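You operate a simulated robot arm through the tools that you are given. There is no shell and no other tool.

The job below is to be done with a simulated robot arm. You get a single attempt, and the scene is never put back.

Task
Fit the pump on the soap jug and fill the travel bottle to its line.
Fine: spill no more than 10 ml. Set down upright: travel bottle.

The check looks at the end state, three seconds after you hand in, the way a careful person would. Anything else that was tipped, shoved, dropped, spilled or broken makes it a failure.

Robot
A 7-joint arm with a two-finger parallel gripper, fixed in place. Base frame: the origin is at the foot of the arm, x ahead of it, y to its left, z up; the work surface is at about z = 760. Readings come in mm, degrees, newtons and seconds.
With the tool pointing down near the work surface it reaches from about 300 to 700 mm from the base axis. Its first joint turns from -66.0 to 66.0 degrees. Payload 1.57 kg.
The tool frame sits at the grasp point between the pads (the TCP): z along the fingers, y along the line on which they close. The tips reach 30 mm beyond it. Largest opening 110 mm; finger width 24, thickness 12; the body of the gripper, 48 by 112 mm, starts 78 mm behind the TCP.
Orientation is that of the tool frame in the base frame, as [roll, pitch, yaw] about the fixed x, y, z axes, in that order (R = Rz(yaw) Ry(pitch) Rx(roll)). With the fingers straight down and closing along the base's y, the tool's x points along the base's -x, its y along +y and its z along -z.

Tools
- The arm moves only by the tool step_arm. Its argument "motion" is one flat list of numbers, 7 for each row, row after row: the shift along the tool's x, y, z in mm, then the turn, a rotation vector about the tool's x, y, z in degrees, then the finger opening in mm, from 0 to 110. In form: [dx, dy, dz, ax, ay, az, jaw, dx, dy, dz, ax, ay, az, jaw, ...]. A call has 1 to 20 rows; each row is the pose to reach, as a shift and turn from the pose commanded when the call began, along the tool's axes at that moment. A row lasts 0.2 s, in which the tool goes at most 50 mm and 8.6 degrees; a call with a longer step from one row to the next is refused whole, and so is a gripper value outside its range. A pose out of reach is approached as far as the arm can. The call stops where the force on the tool passes 40 N (or 10 N more than at its start, if that is more) or the arm is blocked; 0.2 s more then pass. The fingers move at their own pace (about 108 mm/s each) and stop on an object; they squeeze with about 24 N. The grip force told is the motor's: it shows also when the fingers shut on nothing. Time passes only in rows, and 0.2 s behind the last, so rows that repeat a pose let the fingers close. The reply holds the time, the measured pose of the TCP, the force on the tool along the base axes, the opening and the grip force, in the units named above and with some noise, with the torque about the TCP (base axes, N m) and any sound that the robot's microphone picked up.
- Cameras (640 x 400 px; columns grow to the right, rows downward): "scene" is fixed at [178.3, -412.4, 1391.1]; the picture's right is [0.59, -0.81, 0.00], its down [-0.55, -0.40, -0.74] and it looks along [0.60, 0.43, -0.67] (base axes); focal length 238 px, centre (320, 200). "wrist" rides on the gripper at [70, 16, -141] in the tool frame; the picture's right is [-0.23, 0.97, 0.00], its down [-0.85, -0.20, -0.48] and it looks along [-0.47, -0.11, 0.88] (tool axes); focal length 222 px, centre (320, 200). There is no depth. A picture from a camera that has moved, and an enlarged one, comes with that camera's place and axes in the base frame and with its lens.
- capture(camera): a new picture of that camera. No time passes.
- close_up(camera, box): a new picture of the part [left, top, right, bottom] of that camera's present view, enlarged. No time passes.
- finish_job(): hands the job in; it is judged then, once.

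Places have to be worked out from the pictures, the camera data and where the tool is seen. Open the gripper and draw the arm clear of the work before you hand the job in, unless the task says otherwise.

The tools are called as a command line: name --argument value ..., lists and objects as JSON in quotes. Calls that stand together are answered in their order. step_arm: Moves the arm, as the interface text tells. Its arguments: {"type":"object","properties":{"motion":{"type":"array"}},"required":["motion"]} The other tools are called the same way: capture (camera) takes a picture; close_up (camera, box) takes an enlarged picture of a part of a camera's view; finish_job () hands the job in.

At the start:

```text
time: 0.0
tcp_pos: [469.1, -79.5, 1198.8]
ee_rot: [-180.0, 0.0, -180.0]
force: [0.8, 0.3, -0.7]
torque: [-0.01, 0.02, -0.01]
gripper_width: 109.8
gripper_force: 0.0
```

scene: 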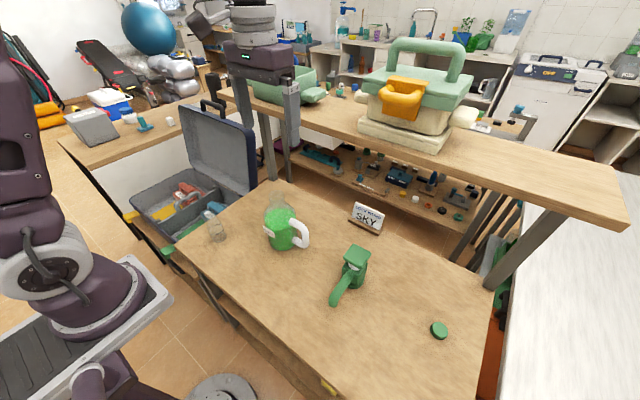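
wrist: 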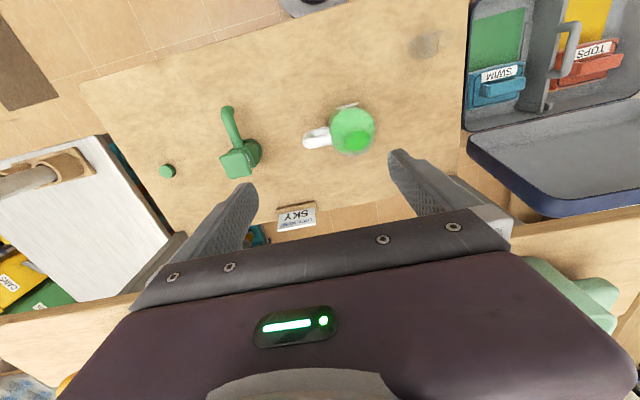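

I'll start with close looks at the objects on the bench: the jug, the pump, the cap and the travel bottle.

close_up --camera "scene" --box '[180, 170, 340, 270]'

close_up --camera "scene" --box '[310, 220, 470, 350]'

close_up --camera "wrist" --box '[280, 10, 460, 180]'

close_up --camera "wrist" --box '[140, 80, 320, 240]'

```text
4.00 times, centred on (260, 220) of scene
camera zoom: at [178.3, -412.4, 1391.1], right [0.59, -0.81, 0.0], down [-0.55, -0.4, -0.74], along [0.6, 0.43, -0.67], focal length 952 px, centre (560, 120)
```

zoom: 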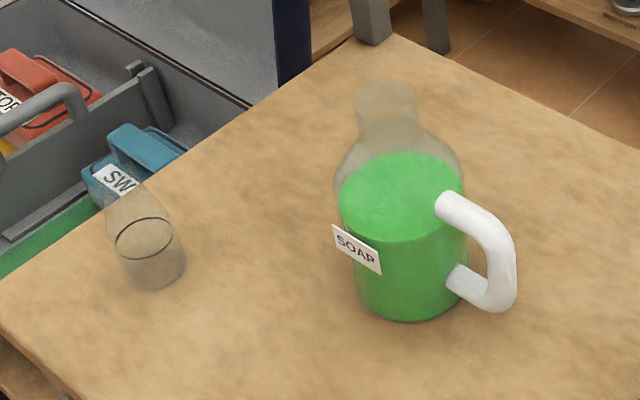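

```text
3.08 times, centred on (390, 285) of scene
camera zoom: at [178.3, -412.4, 1391.1], right [0.59, -0.81, 0.0], down [-0.55, -0.4, -0.74], along [0.6, 0.43, -0.67], focal length 733 px, centre (105, -62)
```

zoom: 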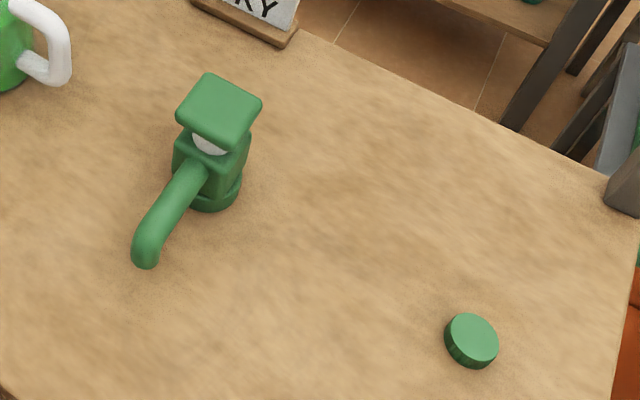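

```text
2.35 times, centred on (370, 95) of wrist
camera zoom: at [399.4, -63.1, 1339.8], right [0.23, 0.97, 0.0], down [0.85, -0.2, 0.48], along [0.47, -0.11, -0.88], focal length 523 px, centre (202, 447)
```

zoom: 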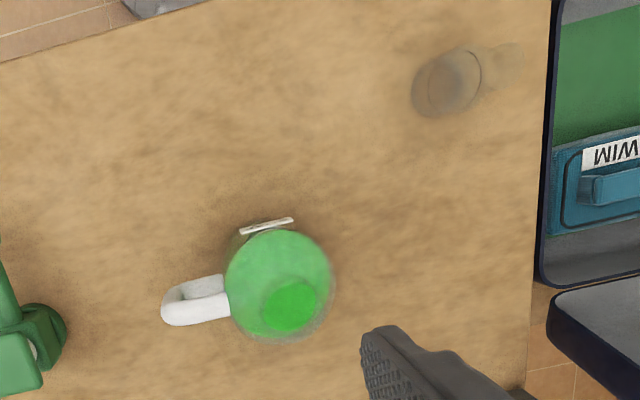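

```text
2.50 times, centred on (230, 160) of wrist
camera zoom: at [399.4, -63.1, 1339.8], right [0.23, 0.97, 0.0], down [0.85, -0.2, 0.48], along [0.47, -0.11, -0.88], focal length 555 px, centre (545, 300)
```

zoom: 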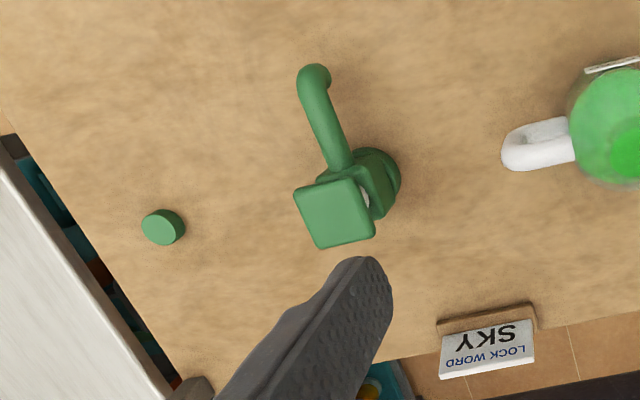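

The jug is open with its cap lying aside, the pump stands on the bench at roughly (510,-290), and the bottle is near the far left edge. I'll move the wrist camera closer to the pump to measure it.

step_arm --motion '[4, -27, 30, 0, 0, 0, 110, 8, -54, 60, 0, 0, 0, 110, 12, -81, 90, 0, 0, 0, 110, 16, -108, 120, 0, 0, 0, 110, 20, -135, 150, 0, 0, 0, 110, 26, -162, 180, 0, 0, 0, 110, 32, -192, 210, 0, 0, 0, 110]'

capture --camera "wrist"

capture --camera "scene"

```text
time: 1.6
tcp_pos: [436.6, -269.7, 991.4]
ee_rot: [-180.0, 0.1, -179.9]
force: [0.2, 0.4, -0.2]
torque: [0.01, -0.01, -0.03]
gripper_width: 110.1
gripper_force: 0.0
```

```text
taken
camera wrist: at [366.7, -253.7, 1131.8], right [0.23, 0.97, 0.0], down [0.86, -0.2, 0.48], along [0.47, -0.11, -0.88], focal length 222 px, centre (320, 200)
```

wrist: 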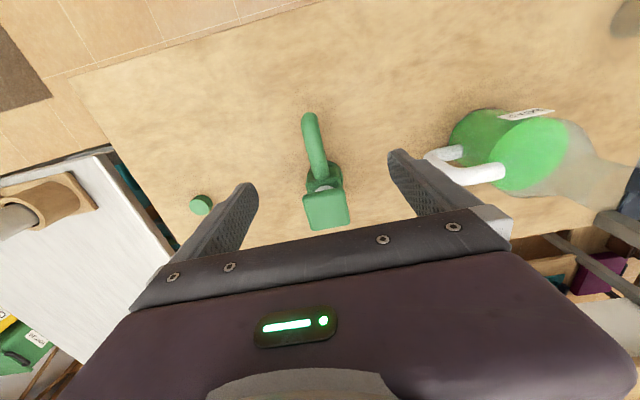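

```text
taken
```

scene: 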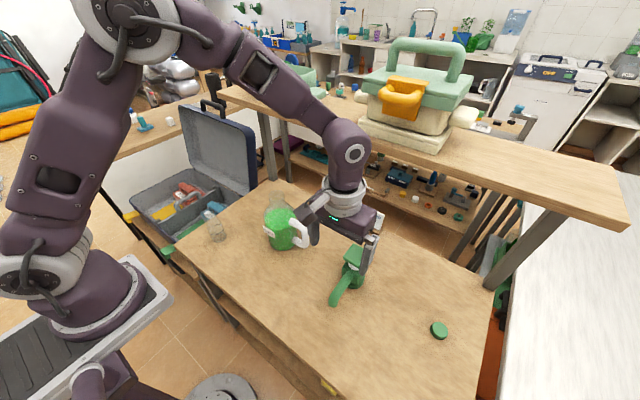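

close_up --camera "wrist" --box '[270, 95, 390, 245]'

close_up --camera "wrist" --box '[420, 80, 640, 240]'

```text
2.67 times, centred on (330, 170) of wrist
camera zoom: at [366.7, -253.7, 1131.8], right [0.23, 0.97, 0.0], down [0.86, -0.2, 0.48], along [0.47, -0.11, -0.88], focal length 592 px, centre (293, 280)
```

zoom: 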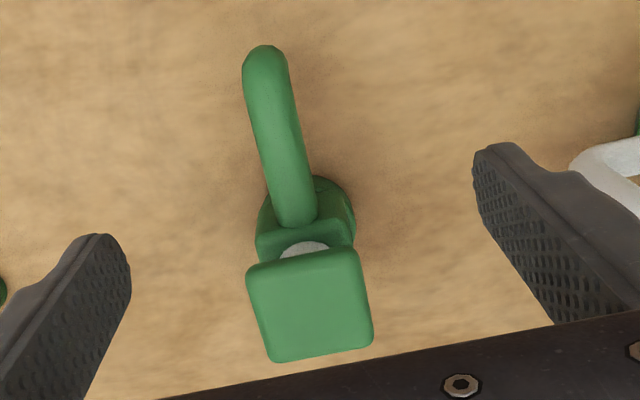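

```text
2.50 times, centred on (530, 160) of wrist
camera zoom: at [366.7, -253.7, 1131.8], right [0.23, 0.97, 0.0], down [0.86, -0.2, 0.48], along [0.47, -0.11, -0.88], focal length 555 px, centre (-205, 300)
```

zoom: 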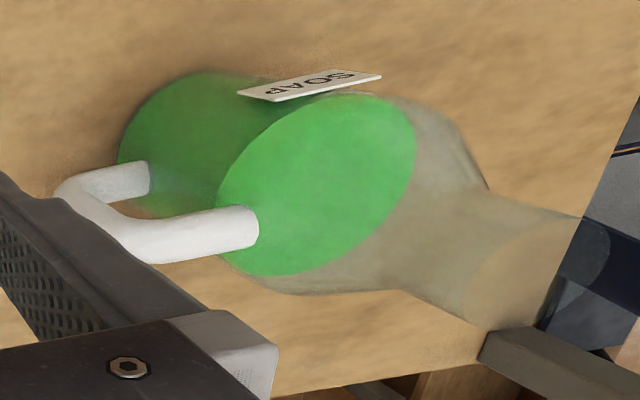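

The head top works out at about (521,-280,874), with the spout running along -x for about 110 mm, so the pump is aligned with the base axes. Next I'll carry the wrist camera over to the bottle and jug, which also clears the scene camera's view of the pump.

step_arm --motion '[9, 34, -25, 0, 0, 0, 110, 17, 68, -50, 0, 0, 0, 110, 26, 102, -75, 0, 0, 0, 110, 34, 136, -100, 0, 0, 0, 110, 43, 170, -100, 0, 0, 0, 110, 52, 204, -100, 0, 0, 0, 110, 60, 238, -80, 0, 0, 0, 110, 69, 272, -50, 0, 0, 0, 110, 78, 306, -20, 0, 0, 0, 110, 86, 340, 10, 0, 0, 0, 110, 95, 374, 35, 0, 0, 0, 110, 103, 408, 60, 0, 0, 0, 110, 112, 441, 82, 0, 0, 0, 110]'

capture --camera "wrist"

close_up --camera "scene" --box '[320, 235, 384, 315]'

close_up --camera "scene" --box '[250, 180, 330, 260]'

```text
time: 4.4
tcp_pos: [325.0, 170.8, 908.0]
ee_rot: [-180.0, 0.1, 179.9]
force: [-0.6, -0.2, -0.1]
torque: [0.01, 0.05, 0.0]
gripper_width: 109.7
gripper_force: 0.1
```

```text
taken
camera wrist: at [254.4, 187.1, 1048.6], right [0.23, 0.97, 0.0], down [0.85, -0.2, 0.48], along [0.47, -0.11, -0.88], focal length 222 px, centre (320, 200)
```

wrist: 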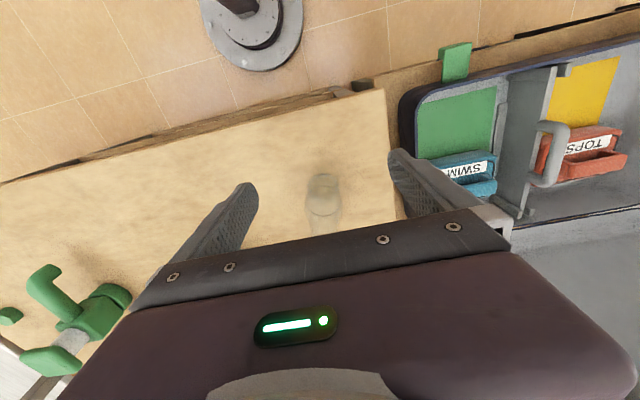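

```text
5.00 times, centred on (352, 275) of scene
camera zoom: at [178.3, -412.4, 1391.1], right [0.59, -0.81, 0.0], down [-0.55, -0.4, -0.74], along [0.6, 0.43, -0.67], focal length 1190 px, centre (160, -175)
```

zoom: 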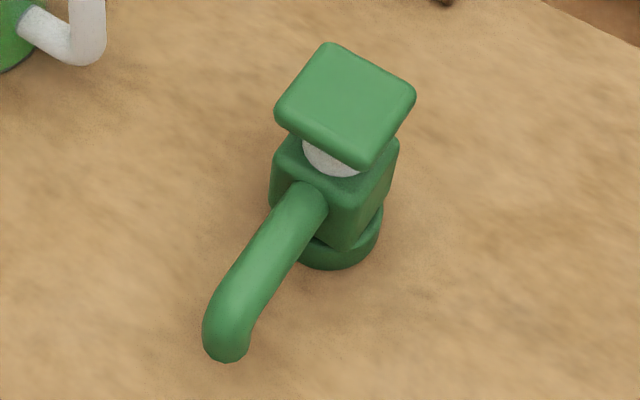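

```text
5.00 times, centred on (290, 220) of scene
camera zoom: at [178.3, -412.4, 1391.1], right [0.59, -0.81, 0.0], down [-0.55, -0.4, -0.74], along [0.6, 0.43, -0.67], focal length 1190 px, centre (470, 100)
```

zoom: 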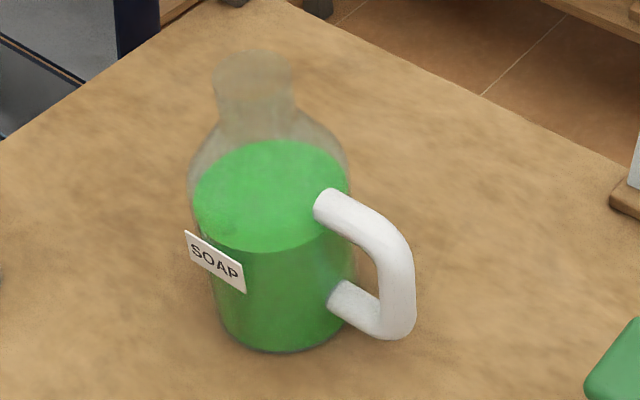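

From here the wrist camera sees the pump partly side-on and the bottle at centre. I'll enlarge both.

close_up --camera "wrist" --box '[0, 250, 150, 390]'

close_up --camera "wrist" --box '[280, 160, 370, 240]'

close_up --camera "scene" --box '[195, 205, 245, 255]'

```text
2.86 times, centred on (75, 320) of wrist
camera zoom: at [254.4, 187.1, 1048.6], right [0.23, 0.97, 0.0], down [0.85, -0.2, 0.48], along [0.47, -0.11, -0.88], focal length 635 px, centre (1020, -143)
```

zoom: 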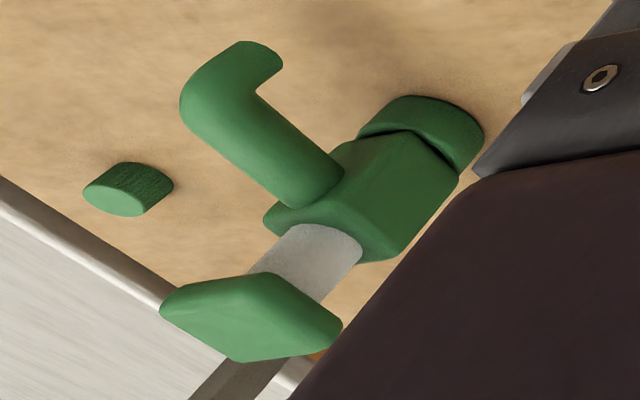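

```text
5.00 times, centred on (325, 200) of wrist
camera zoom: at [254.4, 187.1, 1048.6], right [0.23, 0.97, 0.0], down [0.85, -0.2, 0.48], along [0.47, -0.11, -0.88], focal length 1111 px, centre (295, 200)
```

zoom: 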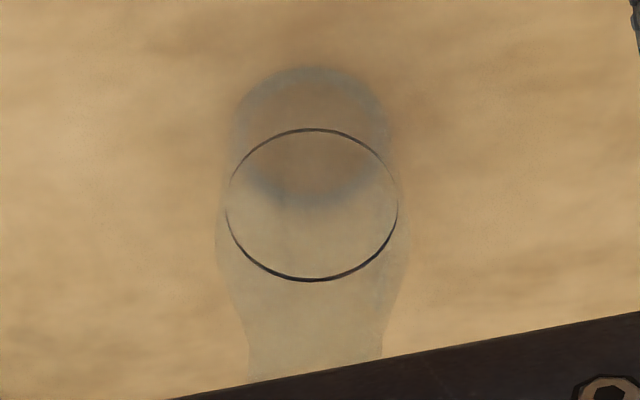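

```text
8.00 times, centred on (220, 230) of scene
camera zoom: at [178.3, -412.4, 1391.1], right [0.59, -0.81, 0.0], down [-0.55, -0.4, -0.74], along [0.6, 0.43, -0.67], focal length 1905 px, centre (1120, -40)
```

zoom: 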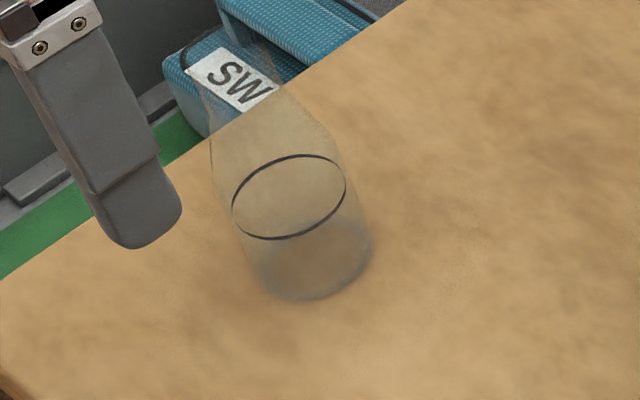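

The bottle is upright with its axis at about (389,160), 45 mm across, with the line at z≈798. The jug neck top comes out at about (501,-33,966) and roughly 42 mm wide. I'll refine that from above the jug.

step_arm --motion '[-21, -25, -25, 0, 0, 0, 110, -42, -50, -50, 0, 0, 0, 110, -62, -75, -75, 0, 0, 0, 110, -83, -100, -100, 0, 0, 0, 110, -104, -125, -125, 0, 0, 0, 110, -125, -150, -150, 0, 0, 0, 110, -145, -175, -175, 0, 0, 0, 110, -166, -201, -201, 0, 0, 0, 110]'

capture --camera "wrist"

close_up --camera "scene" --box '[195, 205, 245, 255]'

close_up --camera "wrist" --box '[270, 100, 370, 200]'

```text
time: 6.2
tcp_pos: [491.5, -31.5, 1110.2]
ee_rot: [180.0, -0.2, -179.9]
force: [0.1, -0.6, 0.4]
torque: [0.01, 0.02, 0.01]
gripper_width: 110.0
gripper_force: 0.1
```

```text
taken
camera wrist: at [421.8, -15.5, 1250.8], right [0.23, 0.97, 0.0], down [0.86, -0.2, 0.48], along [0.47, -0.11, -0.88], focal length 222 px, centre (320, 200)
```

wrist: 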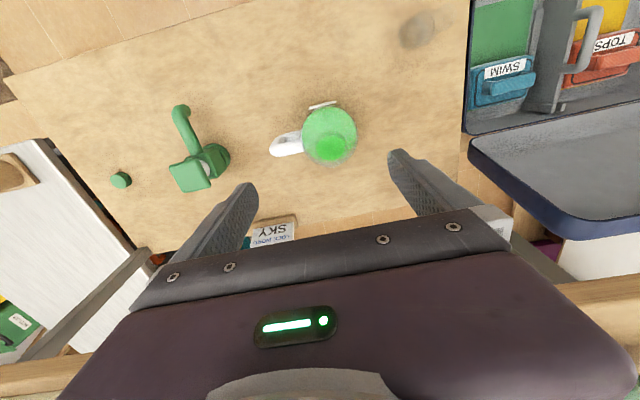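

```text
8.00 times, centred on (220, 230) of scene
camera zoom: at [178.3, -412.4, 1391.1], right [0.59, -0.81, 0.0], down [-0.55, -0.4, -0.74], along [0.6, 0.43, -0.67], focal length 1905 px, centre (1120, -40)
```

zoom: 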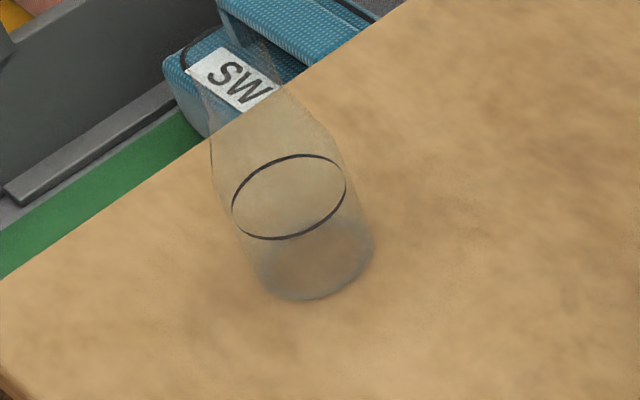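

```text
4.00 times, centred on (320, 150) of wrist
camera zoom: at [421.8, -15.5, 1250.8], right [0.23, 0.97, 0.0], down [0.86, -0.2, 0.48], along [0.47, -0.11, -0.88], focal length 888 px, centre (320, 400)
```

zoom: 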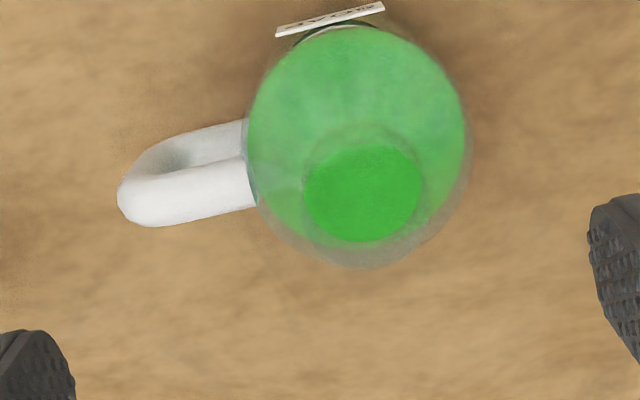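

The overhead view puts the neck at about (502,-20), but the scene ray gives y≈-30. I'll zoom in harder on the neck in both cameras to settle it.

close_up --camera "scene" --box '[258, 182, 308, 222]'

close_up --camera "wrist" --box '[300, 100, 365, 175]'

close_up --camera "wrist" --box '[380, 0, 460, 60]'

close_up --camera "wrist" --box '[150, 90, 250, 210]'

```text
10.00 times, centred on (283, 202) of scene
camera zoom: at [178.3, -412.4, 1391.1], right [0.59, -0.81, 0.0], down [-0.55, -0.4, -0.74], along [0.6, 0.43, -0.67], focal length 2381 px, centre (690, 180)
```

zoom: 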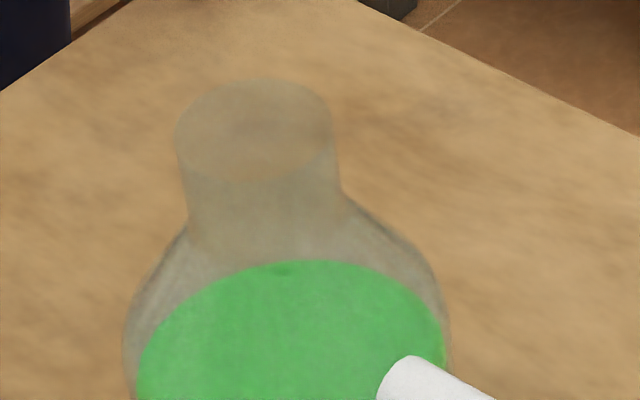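

```text
5.33 times, centred on (332, 138) of wrist
camera zoom: at [421.8, -15.5, 1250.8], right [0.23, 0.97, 0.0], down [0.86, -0.2, 0.48], along [0.47, -0.11, -0.88], focal length 1185 px, centre (253, 533)
```

zoom: 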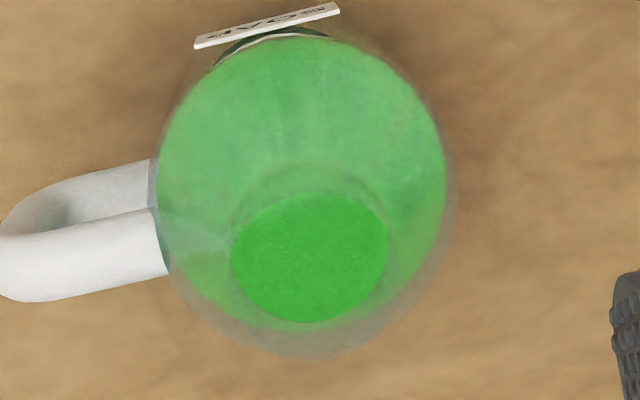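

```text
6.67 times, centred on (420, 30) of wrist
camera zoom: at [421.8, -15.5, 1250.8], right [0.23, 0.97, 0.0], down [0.86, -0.2, 0.48], along [0.47, -0.11, -0.88], focal length 1481 px, centre (-347, 1333)
```

zoom: 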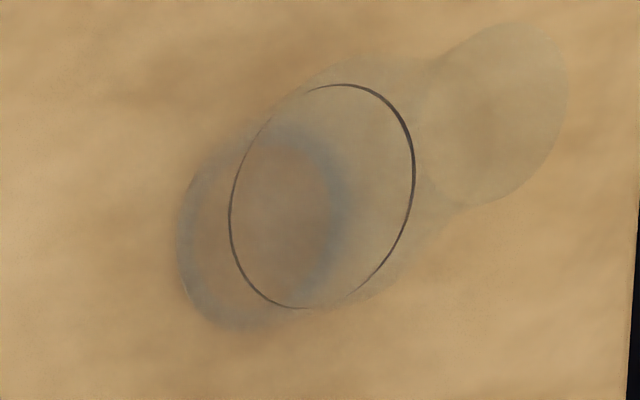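

```text
3.33 times, centred on (200, 150) of wrist
camera zoom: at [421.8, -15.5, 1250.8], right [0.23, 0.97, 0.0], down [0.86, -0.2, 0.48], along [0.47, -0.11, -0.88], focal length 740 px, centre (720, 367)
```

zoom: 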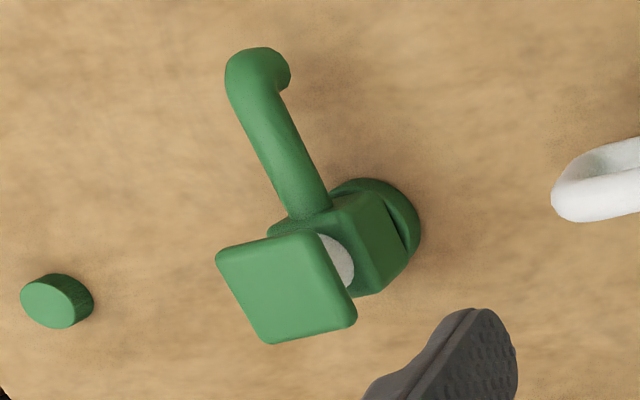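

Both rays now agree: the jug axis is at about (506,-21), the rim at z≈954 and the neck 44 mm across. I'll look at the pump from its +y side, with the image's right along +x, to fix its axis and spout outlet in x before gripping.

step_arm --motion '[-1, -30, 0, 0, 0, 7.7, 110, -2, -60, 0, 0, 0, 15.4, 110, -3, -90, 0, 0, 0, 23.1, 110, -4, -120, 30, 0, 0, 30.8, 110, -5, -150, 60, 0, 0, 38.5, 110, -6, -172, 90, 0, 0, 46.2, 110, -7, -172, 120, 0, 0, 53.9, 110, -8, -172, 150, 0, 0, 61.6, 110, -8.5, -172.5, 180, 0, 0, 69.3, 110, -8.5, -172.5, 180, 0, 0, 77, 110, -8.5, -172.5, 180, 0, 0, 77, 110]'

capture --camera "wrist"

```text
time: 8.6
tcp_pos: [500.8, -202.3, 926.7]
ee_rot: [-180.0, 0.0, 102.8]
force: [0.2, 0.3, -0.4]
torque: [0.0, 0.02, 0.0]
gripper_width: 110.1
gripper_force: 0.1
```

```text
taken
camera wrist: at [500.5, -131.8, 1068.2], right [1.0, 0.0, 0.0], down [0.0, -0.88, 0.48], along [0.0, -0.48, -0.88], focal length 222 px, centre (320, 200)
```

wrist: 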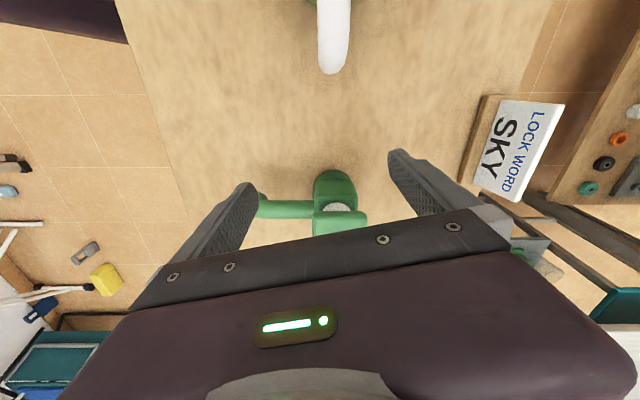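

close_up --camera "wrist" --box '[240, 160, 380, 245]'

close_up --camera "wrist" --box '[300, 160, 370, 230]'

```text
4.57 times, centred on (310, 202) of wrist
camera zoom: at [500.5, -131.8, 1068.2], right [1.0, 0.0, 0.0], down [0.0, -0.88, 0.48], along [0.0, -0.48, -0.88], focal length 1015 px, centre (366, 189)
```

zoom: 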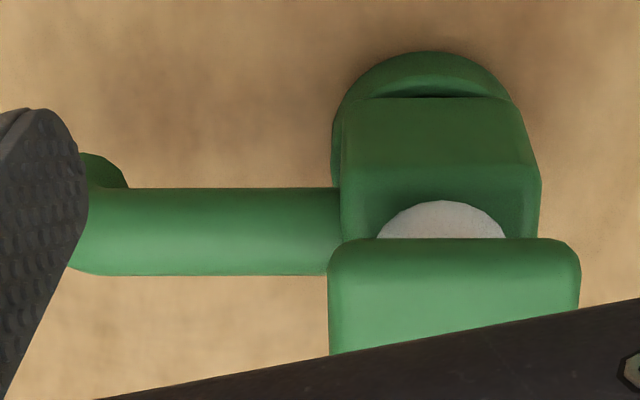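

```text
5.71 times, centred on (335, 195) of wrist
camera zoom: at [500.5, -131.8, 1068.2], right [1.0, 0.0, 0.0], down [0.0, -0.88, 0.48], along [0.0, -0.48, -0.88], focal length 1269 px, centre (234, 229)
```

zoom: 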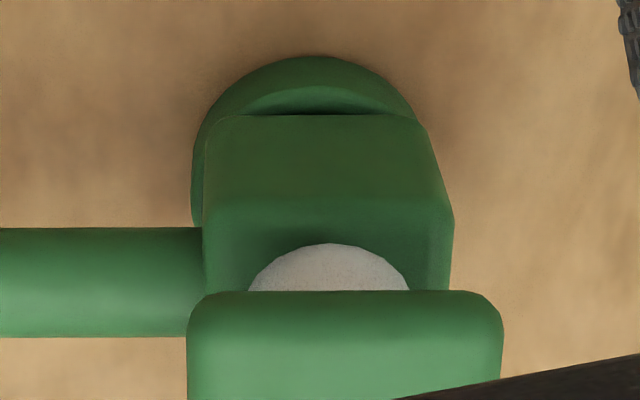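

From the side view the pump axis is at x≈520.5, y≈-280.5, with the block from z≈785 to 836 and the outlet about 106 mm ahead of the axis. The bottle has to be in place before the spout is above it, so I'll go above the bottle now with the default orientation.

step_arm --motion '[0, 0, -40, 0, 0, -7.7, 110, 0, 0, -80, 0, 0, -15.4, 110, 0, 0, -120, 0, 0, -23.1, 110, 37.9, -2.5, -145, 0, 0, -30.8, 110, 75.9, -5.1, -150, 0, 0, -38.5, 110, 113.8, -7.6, -150, 0, 0, -46.2, 110, 151.8, -10.1, -150, 0, 0, -53.9, 110, 189.7, -12.7, -150, 0, 0, -61.6, 110, 227.6, -15.2, -150, 0, 0, -69.3, 110, 265.6, -17.7, -150, 0, 0, -77, 110, 303.5, -20.2, -130, 0, 0, -77, 110, 341.5, -22.8, -100, 0, 0, -77, 110, 379.4, -25.3, -72, 0, 0, -77, 110, 379.4, -25.3, -72, 0, 0, -77, 110]'

capture --camera "wrist"

close_up --camera "wrist" --box '[260, 80, 400, 200]'

close_up --camera "scene" --box '[180, 130, 300, 250]'

```text
time: 11.6
tcp_pos: [390.6, 160.5, 997.1]
ee_rot: [-180.0, 0.0, -180.0]
force: [0.1, -0.1, -0.3]
torque: [0.01, -0.01, 0.01]
gripper_width: 110.2
gripper_force: 0.0
```

```text
taken
camera wrist: at [321.3, 176.2, 1138.2], right [0.23, 0.97, 0.0], down [0.86, -0.2, 0.48], along [0.47, -0.11, -0.88], focal length 222 px, centre (320, 200)
```

wrist: 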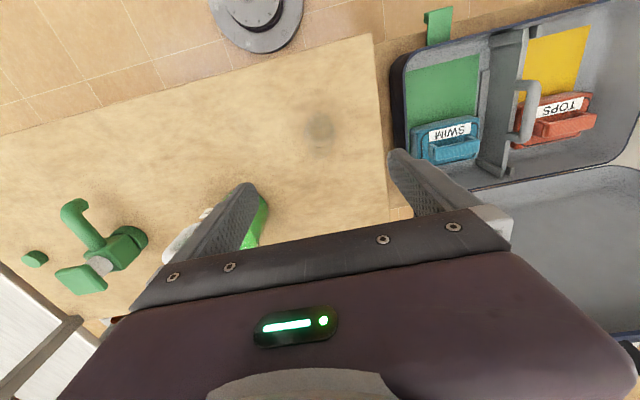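

```text
3.33 times, centred on (330, 140) of wrist
camera zoom: at [321.3, 176.2, 1138.2], right [0.23, 0.97, 0.0], down [0.86, -0.2, 0.48], along [0.47, -0.11, -0.88], focal length 740 px, centre (287, 400)
```

zoom: 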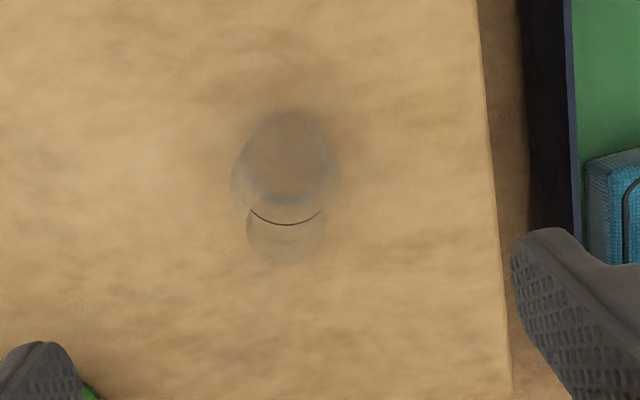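

```text
3.33 times, centred on (240, 190) of scene
camera zoom: at [178.3, -412.4, 1391.1], right [0.59, -0.81, 0.0], down [-0.55, -0.4, -0.74], along [0.6, 0.43, -0.67], focal length 794 px, centre (587, 233)
```

zoom: 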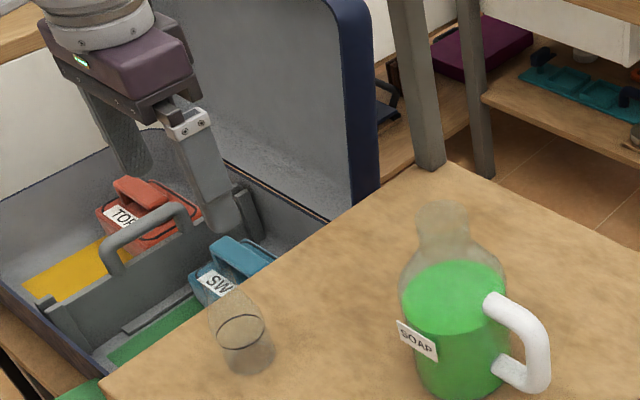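

The predicted rim of the bottle projects right onto the seen one, so its axis is (390,160) with the top at z≈886 and a 28 mm opening. I'll descend with the jaws at 80 and close gently on the body.

step_arm --motion '[0, 0, 45, 0, 0, 0, 80, 0, 0, 90, 0, 0, 0, 80, 0, 0, 120, 0, 0, 0, 80, 0, 0, 145, 0, 0, 0, 80, 0, 0, 165, 0, 0, 0, 80, 0, 0, 180, 0, 0, 0, 80, 0, 0, 180, 0, 0, 0, 80]'

capture --camera "wrist"

close_up --camera "scene" --box '[180, 180, 260, 260]'

```text
time: 13.2
tcp_pos: [389.6, 161.1, 820.1]
ee_rot: [-179.9, -0.1, -180.0]
force: [-0.5, -0.3, -0.6]
torque: [-0.01, 0.02, 0.02]
gripper_width: 79.8
gripper_force: 0.2
```

```text
taken
camera wrist: at [320.1, 176.3, 960.9], right [0.23, 0.97, 0.0], down [0.85, -0.2, 0.48], along [0.47, -0.11, -0.88], focal length 222 px, centre (320, 200)
```

wrist: 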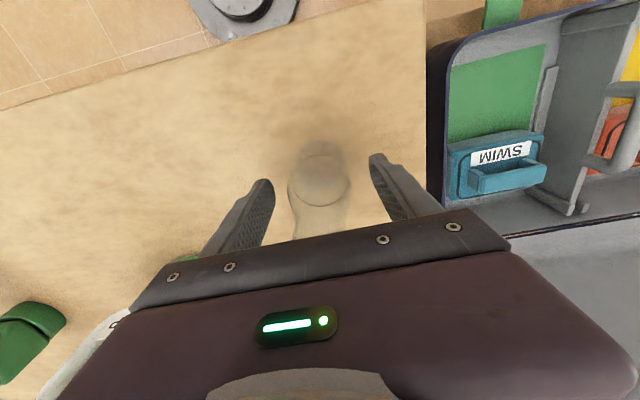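

```text
5.00 times, centred on (220, 220) of scene
camera zoom: at [178.3, -412.4, 1391.1], right [0.59, -0.81, 0.0], down [-0.55, -0.4, -0.74], along [0.6, 0.43, -0.67], focal length 1190 px, centre (820, 100)
```

zoom: 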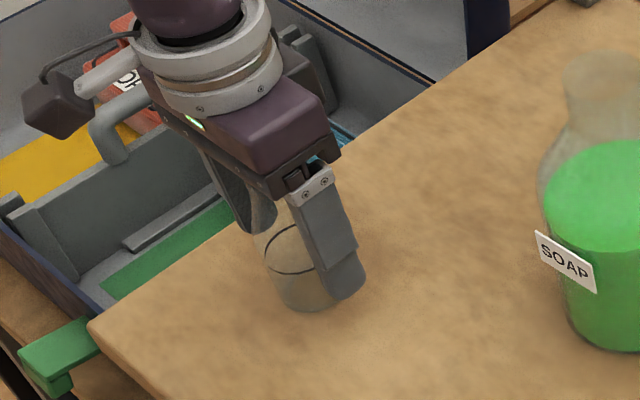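

The bottle sits between the pads with no contact force, so I'll close on it.

step_arm --motion '[0, 0, 0, 0, 0, 0, 60, 0, 0, 0, 0, 0, 0, 50, 0, 0, 0, 0, 0, 0, 35, 0, 0, 0, 0, 0, 0, 30, 0, 0, 0, 0, 0, 0, 30]'

capture --camera "wrist"

```text
time: 14.4
tcp_pos: [389.1, 159.9, 820.9]
ee_rot: [180.0, 0.0, 180.0]
force: [0.2, -0.3, -0.2]
torque: [-0.01, -0.02, -0.02]
gripper_width: 46.2
gripper_force: 23.3
```

```text
taken
camera wrist: at [320.1, 176.3, 961.1], right [0.23, 0.97, 0.0], down [0.85, -0.2, 0.48], along [0.47, -0.11, -0.88], focal length 222 px, centre (320, 200)
```

wrist: 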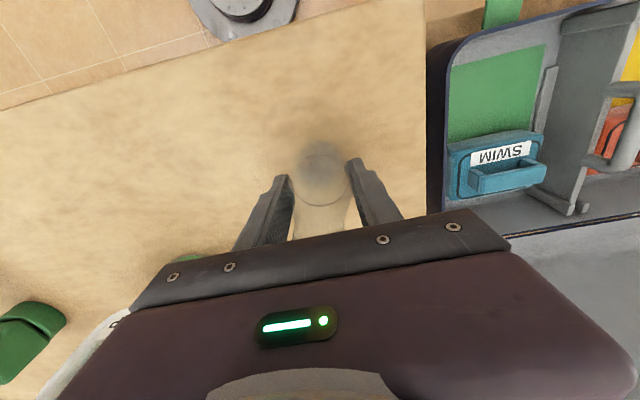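

The grip is firm at 46 mm. I'll lift the bottle 50 mm, carry it to (399.5,-21) in front of the jug where the outlet will be, and lower it back to the same height.

step_arm --motion '[0, 0, -20, 0, 0, 0, 30, 0, 0, -50, 0, 0, 0, 30, -2, -30, -50, 0, 0, 0, 30, -4, -65, -50, 0, 0, 0, 30, -6, -100, -50, 0, 0, 0, 30, -8, -135, -50, 0, 0, 0, 30, -9.9, -165, -50, 0, 0, 0, 30, -9.9, -181, -50, 0, 0, 0, 30, -9.9, -181, -50, 0, 0, 0, 30, -9.9, -181, -30, 0, 0, 0, 30, -9.9, -181, -15, 0, 0, 0, 30, -9.9, -181, -6, 0, 0, 0, 30, -9.9, -181, -2, 0, 0, 0, 30, -9.9, -181, 0, 0, 0, 0, 30, -9.9, -181, 0, 0, 0, 0, 30]'

close_up --camera "scene" --box '[200, 160, 320, 280]'

capture --camera "wrist"

```text
time: 17.6
tcp_pos: [399.2, -20.4, 820.9]
ee_rot: [179.9, 0.0, 180.0]
force: [-1.4, -0.1, 7.2]
torque: [-0.1, 0.01, 0.02]
gripper_width: 46.1
gripper_force: 23.7
```

```text
3.33 times, centred on (260, 220) of scene
camera zoom: at [178.2, -412.4, 1391.1], right [0.59, -0.81, 0.0], down [-0.55, -0.4, -0.74], along [0.6, 0.43, -0.67], focal length 794 px, centre (520, 133)
```

zoom: 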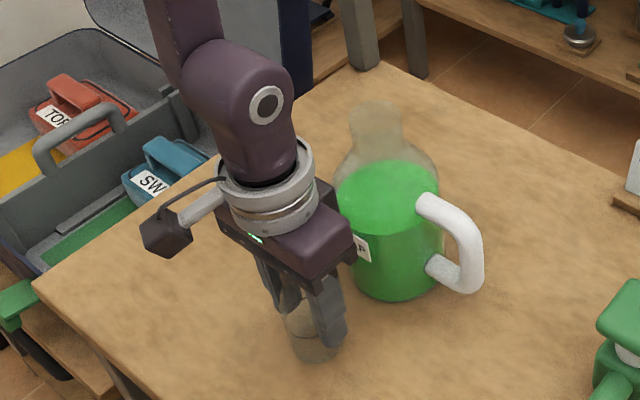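

```text
taken
camera wrist: at [330.1, -5.1, 960.9], right [0.23, 0.97, 0.0], down [0.85, -0.2, 0.48], along [0.47, -0.11, -0.88], focal length 222 px, centre (320, 200)
```

wrist: 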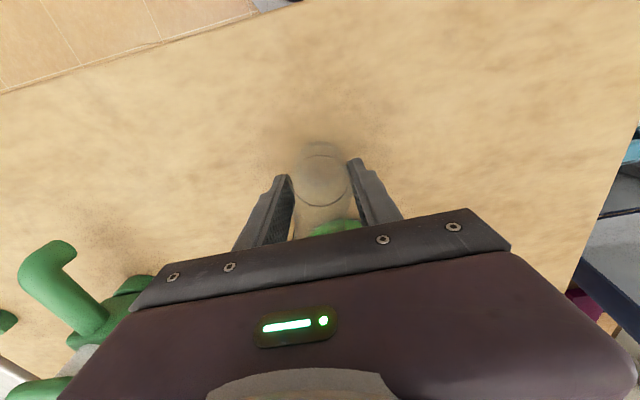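

A 7 N upward force shows the bottle is resting on the bench. I'll release it and rise straight up.

step_arm --motion '[0, 0, 0, 0, 0, 0, 48, 0, 0, 0, 0, 0, 0, 55, 0, 0, 0, 0, 0, 0, 70, 0, 0, 0, 0, 0, 0, 80, 0, 0, -20, 0, 0, 0, 80, 0, 0, -50, 0, 0, 0, 80, 0, 0, -95, 0, 0, 0, 80, 0, 0, -140, 0, 0, 0, 80, 0, 0, -185, 0, 0, 0, 100, 0, 0, -230, 0, 0, 0, 110, 0, 0, -260, 0, 0, 0, 110, 0, 0, -260, 0, 0, 0, 110]'

capture --camera "wrist"

close_up --camera "scene" --box '[200, 160, 320, 280]'

close_up --camera "wrist" --box '[260, 80, 400, 200]'

```text
time: 20.2
tcp_pos: [400.6, -20.7, 1079.9]
ee_rot: [-180.0, 0.1, 179.9]
force: [0.2, -0.3, 0.1]
torque: [-0.01, -0.01, 0.04]
gripper_width: 109.9
gripper_force: 0.1
```

```text
taken
camera wrist: at [330.3, -5.1, 1220.3], right [0.23, 0.97, 0.0], down [0.85, -0.2, 0.48], along [0.47, -0.11, -0.88], focal length 222 px, centre (320, 200)
```

wrist: 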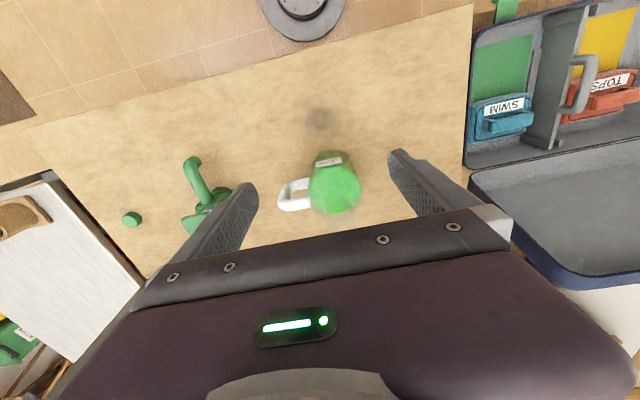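

```text
3.33 times, centred on (260, 220) of scene
camera zoom: at [178.3, -412.4, 1391.1], right [0.59, -0.81, 0.0], down [-0.55, -0.4, -0.74], along [0.6, 0.43, -0.67], focal length 794 px, centre (520, 133)
```

zoom: 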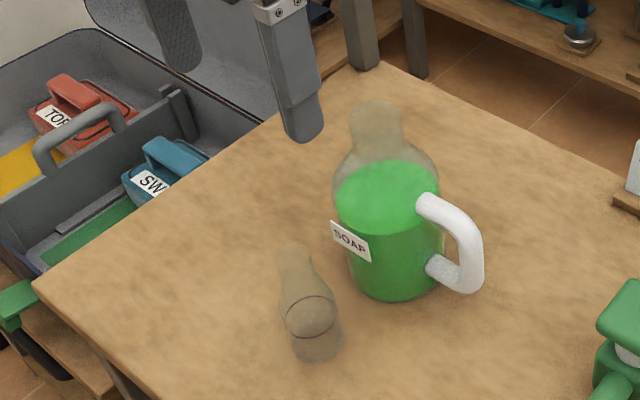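

```text
3.33 times, centred on (330, 140) of wrist
camera zoom: at [330.3, -5.1, 1220.3], right [0.23, 0.97, 0.0], down [0.85, -0.2, 0.48], along [0.47, -0.11, -0.88], focal length 740 px, centre (287, 400)
```

zoom: 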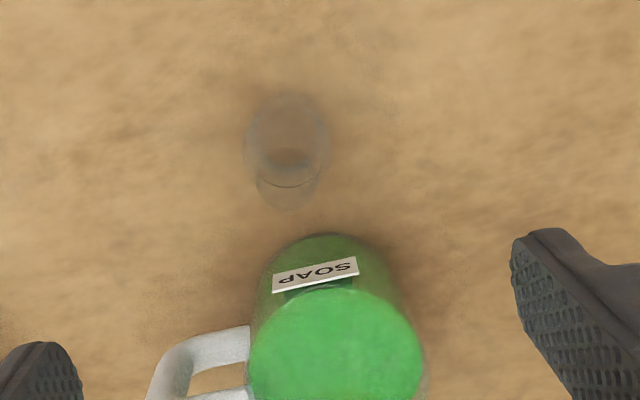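

The bottle is standing upright at about (399.5,-21). I'll move above the pump at (520.5,-280.5).

step_arm --motion '[-17, -37, 0, 0, 0, 0, 110, -35, -74, 0, 0, 0, 0, 110, -52, -111, 0, 0, 0, 0, 110, -69, -148, 20, 0, 0, 0, 110, -87, -185, 40, 0, 0, 0, 110, -104, -222, 60, 0, 0, 0, 110, -121, -259.5, 80, 0, 0, 0, 110, -121, -259.5, 80, 0, 0, 0, 110]'

close_up --camera "wrist" --box '[220, 60, 420, 200]'

close_up --camera "scene" --box '[300, 190, 420, 310]'

```text
time: 22.0
tcp_pos: [521.1, -283.0, 1000.5]
ee_rot: [-180.0, 0.0, -180.0]
force: [0.0, -0.5, -0.7]
torque: [0.02, 0.0, 0.07]
gripper_width: 110.3
gripper_force: 0.2
```

```text
2.86 times, centred on (320, 130) of wrist
camera zoom: at [451.4, -267.1, 1140.6], right [0.23, 0.97, 0.0], down [0.86, -0.2, 0.48], along [0.47, -0.11, -0.88], focal length 635 px, centre (320, 400)
```

zoom: 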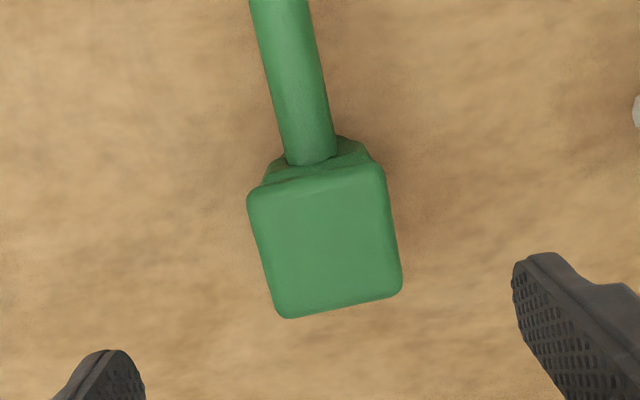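

```text
3.33 times, centred on (360, 250) of scene
camera zoom: at [178.3, -412.4, 1391.1], right [0.59, -0.81, 0.0], down [-0.55, -0.4, -0.74], along [0.6, 0.43, -0.67], focal length 794 px, centre (187, 33)
```

zoom: 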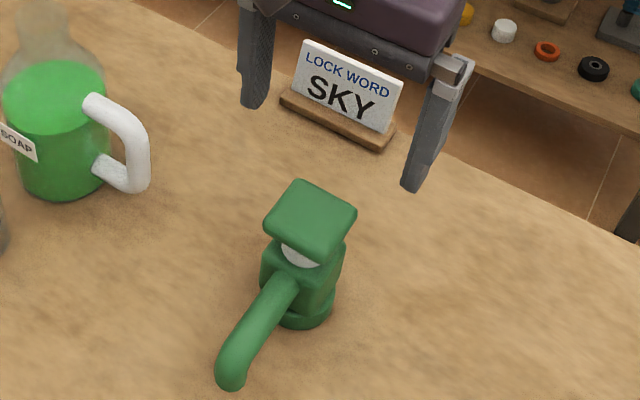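

The head centre measures (520,-281), aligned with the tool. I'll descend so the pads straddle the block, with tips at about 793 above the collar and the palm 27 mm above the head.

step_arm --motion '[0, 0, 40, 0, 0, 0, 110, 0, 0, 80, 0, 0, 0, 110, 0, 0, 115, 0, 0, 0, 110, 0, 0, 145, 0, 0, 0, 110, 0, 0, 165, 0, 0, 0, 110, 0, 0, 177, 0, 0, 0, 110, 0, 0, 177, 0, 0, 0, 110]'

close_up --camera "wrist" --box '[180, 60, 460, 260]'

close_up --camera "scene" --box '[300, 220, 400, 320]'

```text
time: 23.6
tcp_pos: [519.4, -279.6, 823.8]
ee_rot: [179.9, 0.0, -180.0]
force: [0.4, -0.2, 0.5]
torque: [0.01, 0.01, -0.03]
gripper_width: 110.0
gripper_force: 0.1
```

```text
2.00 times, centred on (320, 160) of wrist
camera zoom: at [449.6, -264.0, 964.8], right [0.23, 0.97, 0.0], down [0.85, -0.2, 0.48], along [0.47, -0.11, -0.88], focal length 444 px, centre (320, 280)
```

zoom: 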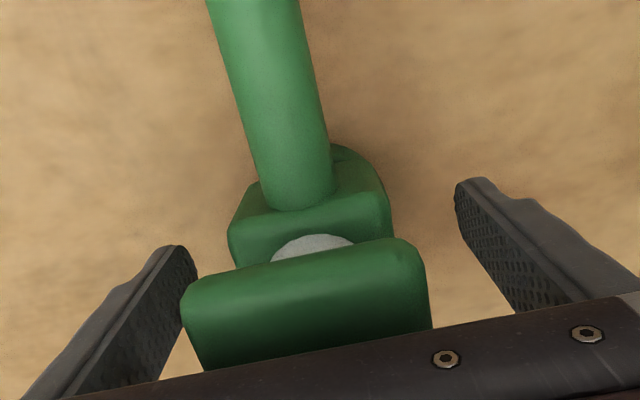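

```text
4.00 times, centred on (350, 270) of scene
camera zoom: at [178.3, -412.4, 1391.1], right [0.59, -0.81, 0.0], down [-0.55, -0.4, -0.74], along [0.6, 0.43, -0.67], focal length 952 px, centre (200, -80)
```

zoom: 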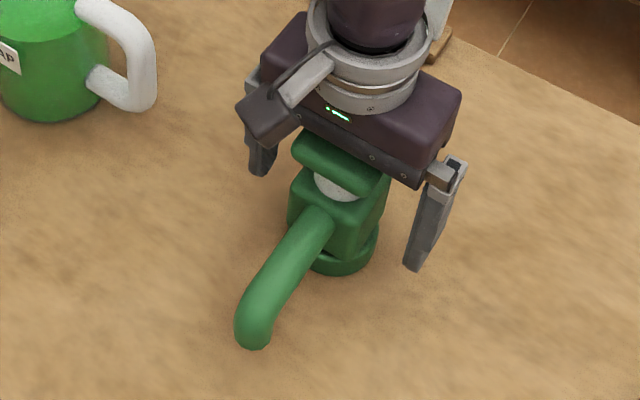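

The head (57 mm) is wider than the block (50 mm), so straight-down fingers would clamp the movable head. I'll rise, tilt the tool 45° so the gripper comes in over the spout with the fingers pointing forward and down, and grip the block's sides below the head.

step_arm --motion '[0, 0, -40, 0, 0, 0, 110, 0, 0, -85, 0, 0, 0, 110, 0, 0, -130, 0, 0, 0, 110, 0, 0, -177, 0, 0, 0, 110, 10, 0, -177, 0, -7.5, 0, 110, 20, 0, -177, 0, -15, 0, 110, 30, 0, -177, 0, -22.5, 0, 110, 40, 0, -165, 0, -30, 0, 110, 50, 0, -150, 0, -37.5, 0, 110, 60, 0, -127, 0, -45, 0, 110, 60, 0, -127, 0, -45, 0, 110]'

capture --camera "wrist"

capture --camera "scene"

```text
time: 26.0
tcp_pos: [462.8, -281.8, 948.4]
ee_rot: [-179.9, 45.1, -180.0]
force: [0.5, -0.5, -0.2]
torque: [0.0, -0.02, 0.02]
gripper_width: 110.0
gripper_force: 0.1
out of reach, approached as far as the arm can: row 9, 10
```

```text
taken
camera wrist: at [312.2, -264.6, 998.8], right [0.16, 0.97, 0.16], down [0.27, -0.2, 0.94], along [0.95, -0.11, -0.29], focal length 222 px, centre (320, 200)
```

wrist: 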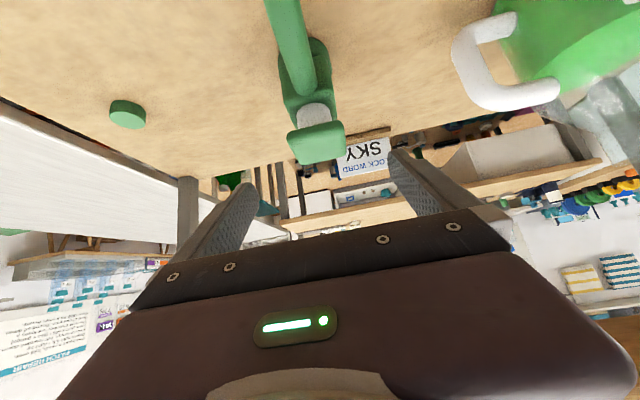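

```text
taken
```

scene: 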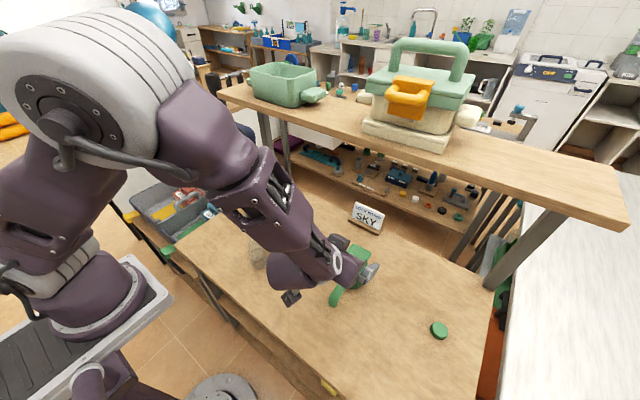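

The tilted pose was essentially reached, at pitch 45.1°. I'll now move diagonally down to the grip point (507,-280.5,820) in small steps.

step_arm --motion '[20, 0, 25, 0, 0, 0, 110, 40, 0, 50, 0, 0, 0, 110, 59, 0, 75, 0, 0, 0, 110, 59, 0, 95, 0, 0, 0, 110, 59, 0, 112, 0, 0, 0, 110, 59, 0, 124.8, 0, 0, 0, 110, 59, 0, 124.8, 0, 0, 0, 110]'

capture --camera "wrist"

close_up --camera "scene" --box '[260, 210, 420, 330]'

```text
time: 27.6
tcp_pos: [506.9, -280.9, 818.1]
ee_rot: [180.0, 45.0, 179.9]
force: [0.1, -0.2, -0.3]
torque: [0.02, 0.03, -0.03]
gripper_width: 110.2
gripper_force: 0.0
```

```text
taken
camera wrist: at [357.9, -264.4, 868.8], right [0.16, 0.97, 0.16], down [0.27, -0.2, 0.94], along [0.95, -0.11, -0.29], focal length 222 px, centre (320, 200)
```

wrist: 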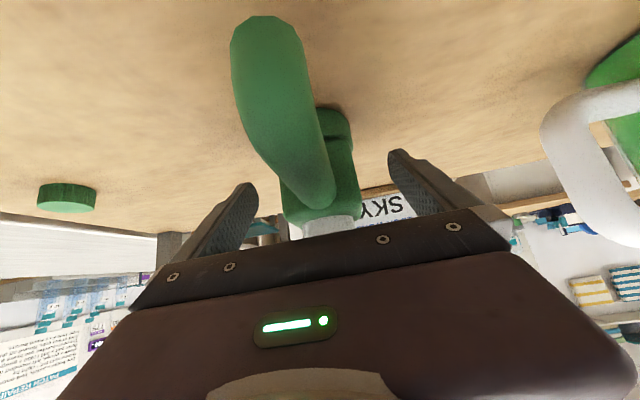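

```text
3.33 times, centred on (340, 270) of scene
camera zoom: at [178.3, -412.4, 1391.1], right [0.59, -0.81, 0.0], down [-0.55, -0.4, -0.74], along [0.6, 0.43, -0.67], focal length 794 px, centre (253, -33)
```

zoom: 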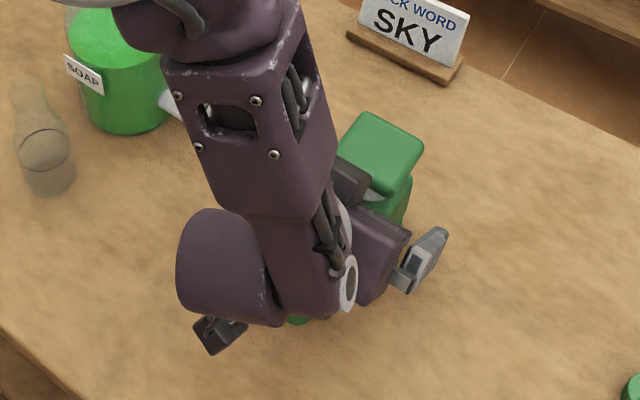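

The pump's block is centred between the fingers with no contact yet. I'll close on it.

step_arm --motion '[0, 0, 0, 0, 0, 0, 80, 0, 0, 0, 0, 0, 0, 60, 0, 0, 0, 0, 0, 0, 40, 0, 0, 0, 0, 0, 0, 30, 0, 0, 0, 0, 0, 0, 30]'

capture --camera "wrist"

```text
time: 28.8
tcp_pos: [506.5, -280.4, 819.3]
ee_rot: [-180.0, 45.0, 180.0]
force: [0.6, -1.0, 0.3]
torque: [0.18, -0.02, -0.02]
gripper_width: 57.2
gripper_force: 23.8
```

```text
taken
camera wrist: at [357.7, -264.3, 869.0], right [0.16, 0.97, 0.16], down [0.27, -0.2, 0.94], along [0.95, -0.11, -0.29], focal length 222 px, centre (320, 200)
```

wrist: 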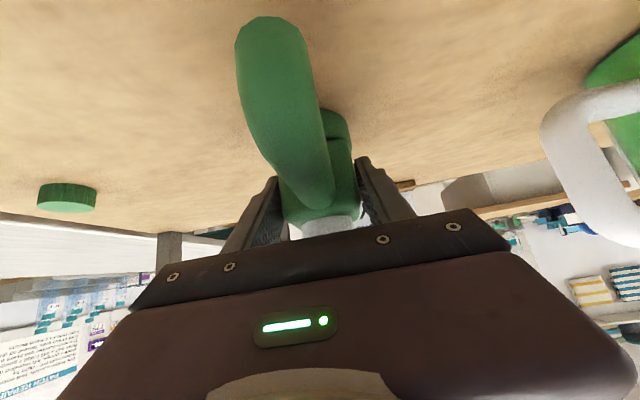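

The jaws stopped at 57 mm, wider than I expected. I'll check closely what the pads are touching.

close_up --camera "wrist" --box '[220, 90, 430, 250]'

close_up --camera "scene" --box '[320, 230, 400, 300]'

```text
2.50 times, centred on (325, 170) of wrist
camera zoom: at [357.7, -264.3, 869.0], right [0.16, 0.97, 0.16], down [0.27, -0.2, 0.94], along [0.95, -0.11, -0.29], focal length 555 px, centre (308, 275)
```

zoom: 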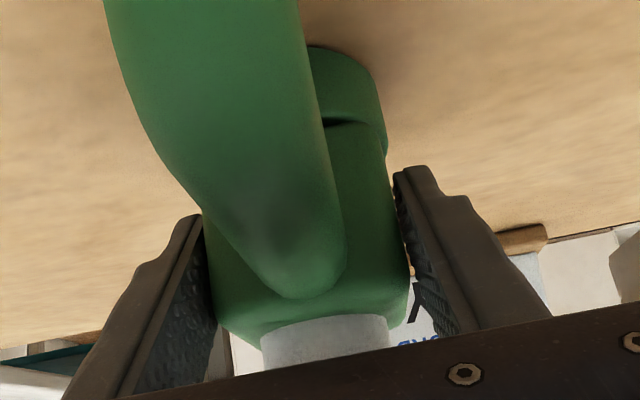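

```text
5.71 times, centred on (360, 265) of scene
camera zoom: at [178.3, -412.4, 1391.1], right [0.59, -0.81, 0.0], down [-0.55, -0.4, -0.74], along [0.6, 0.43, -0.67], focal length 1361 px, centre (91, -171)
```

zoom: 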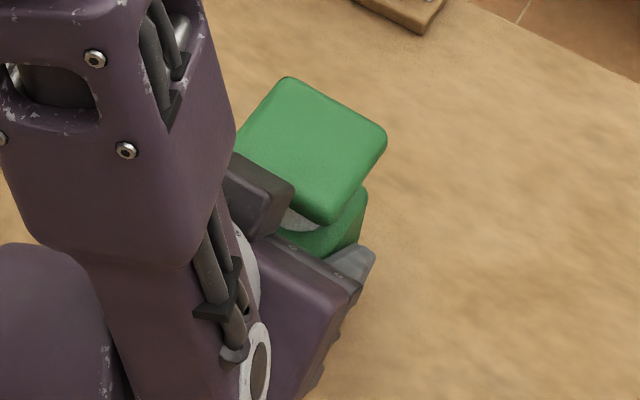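

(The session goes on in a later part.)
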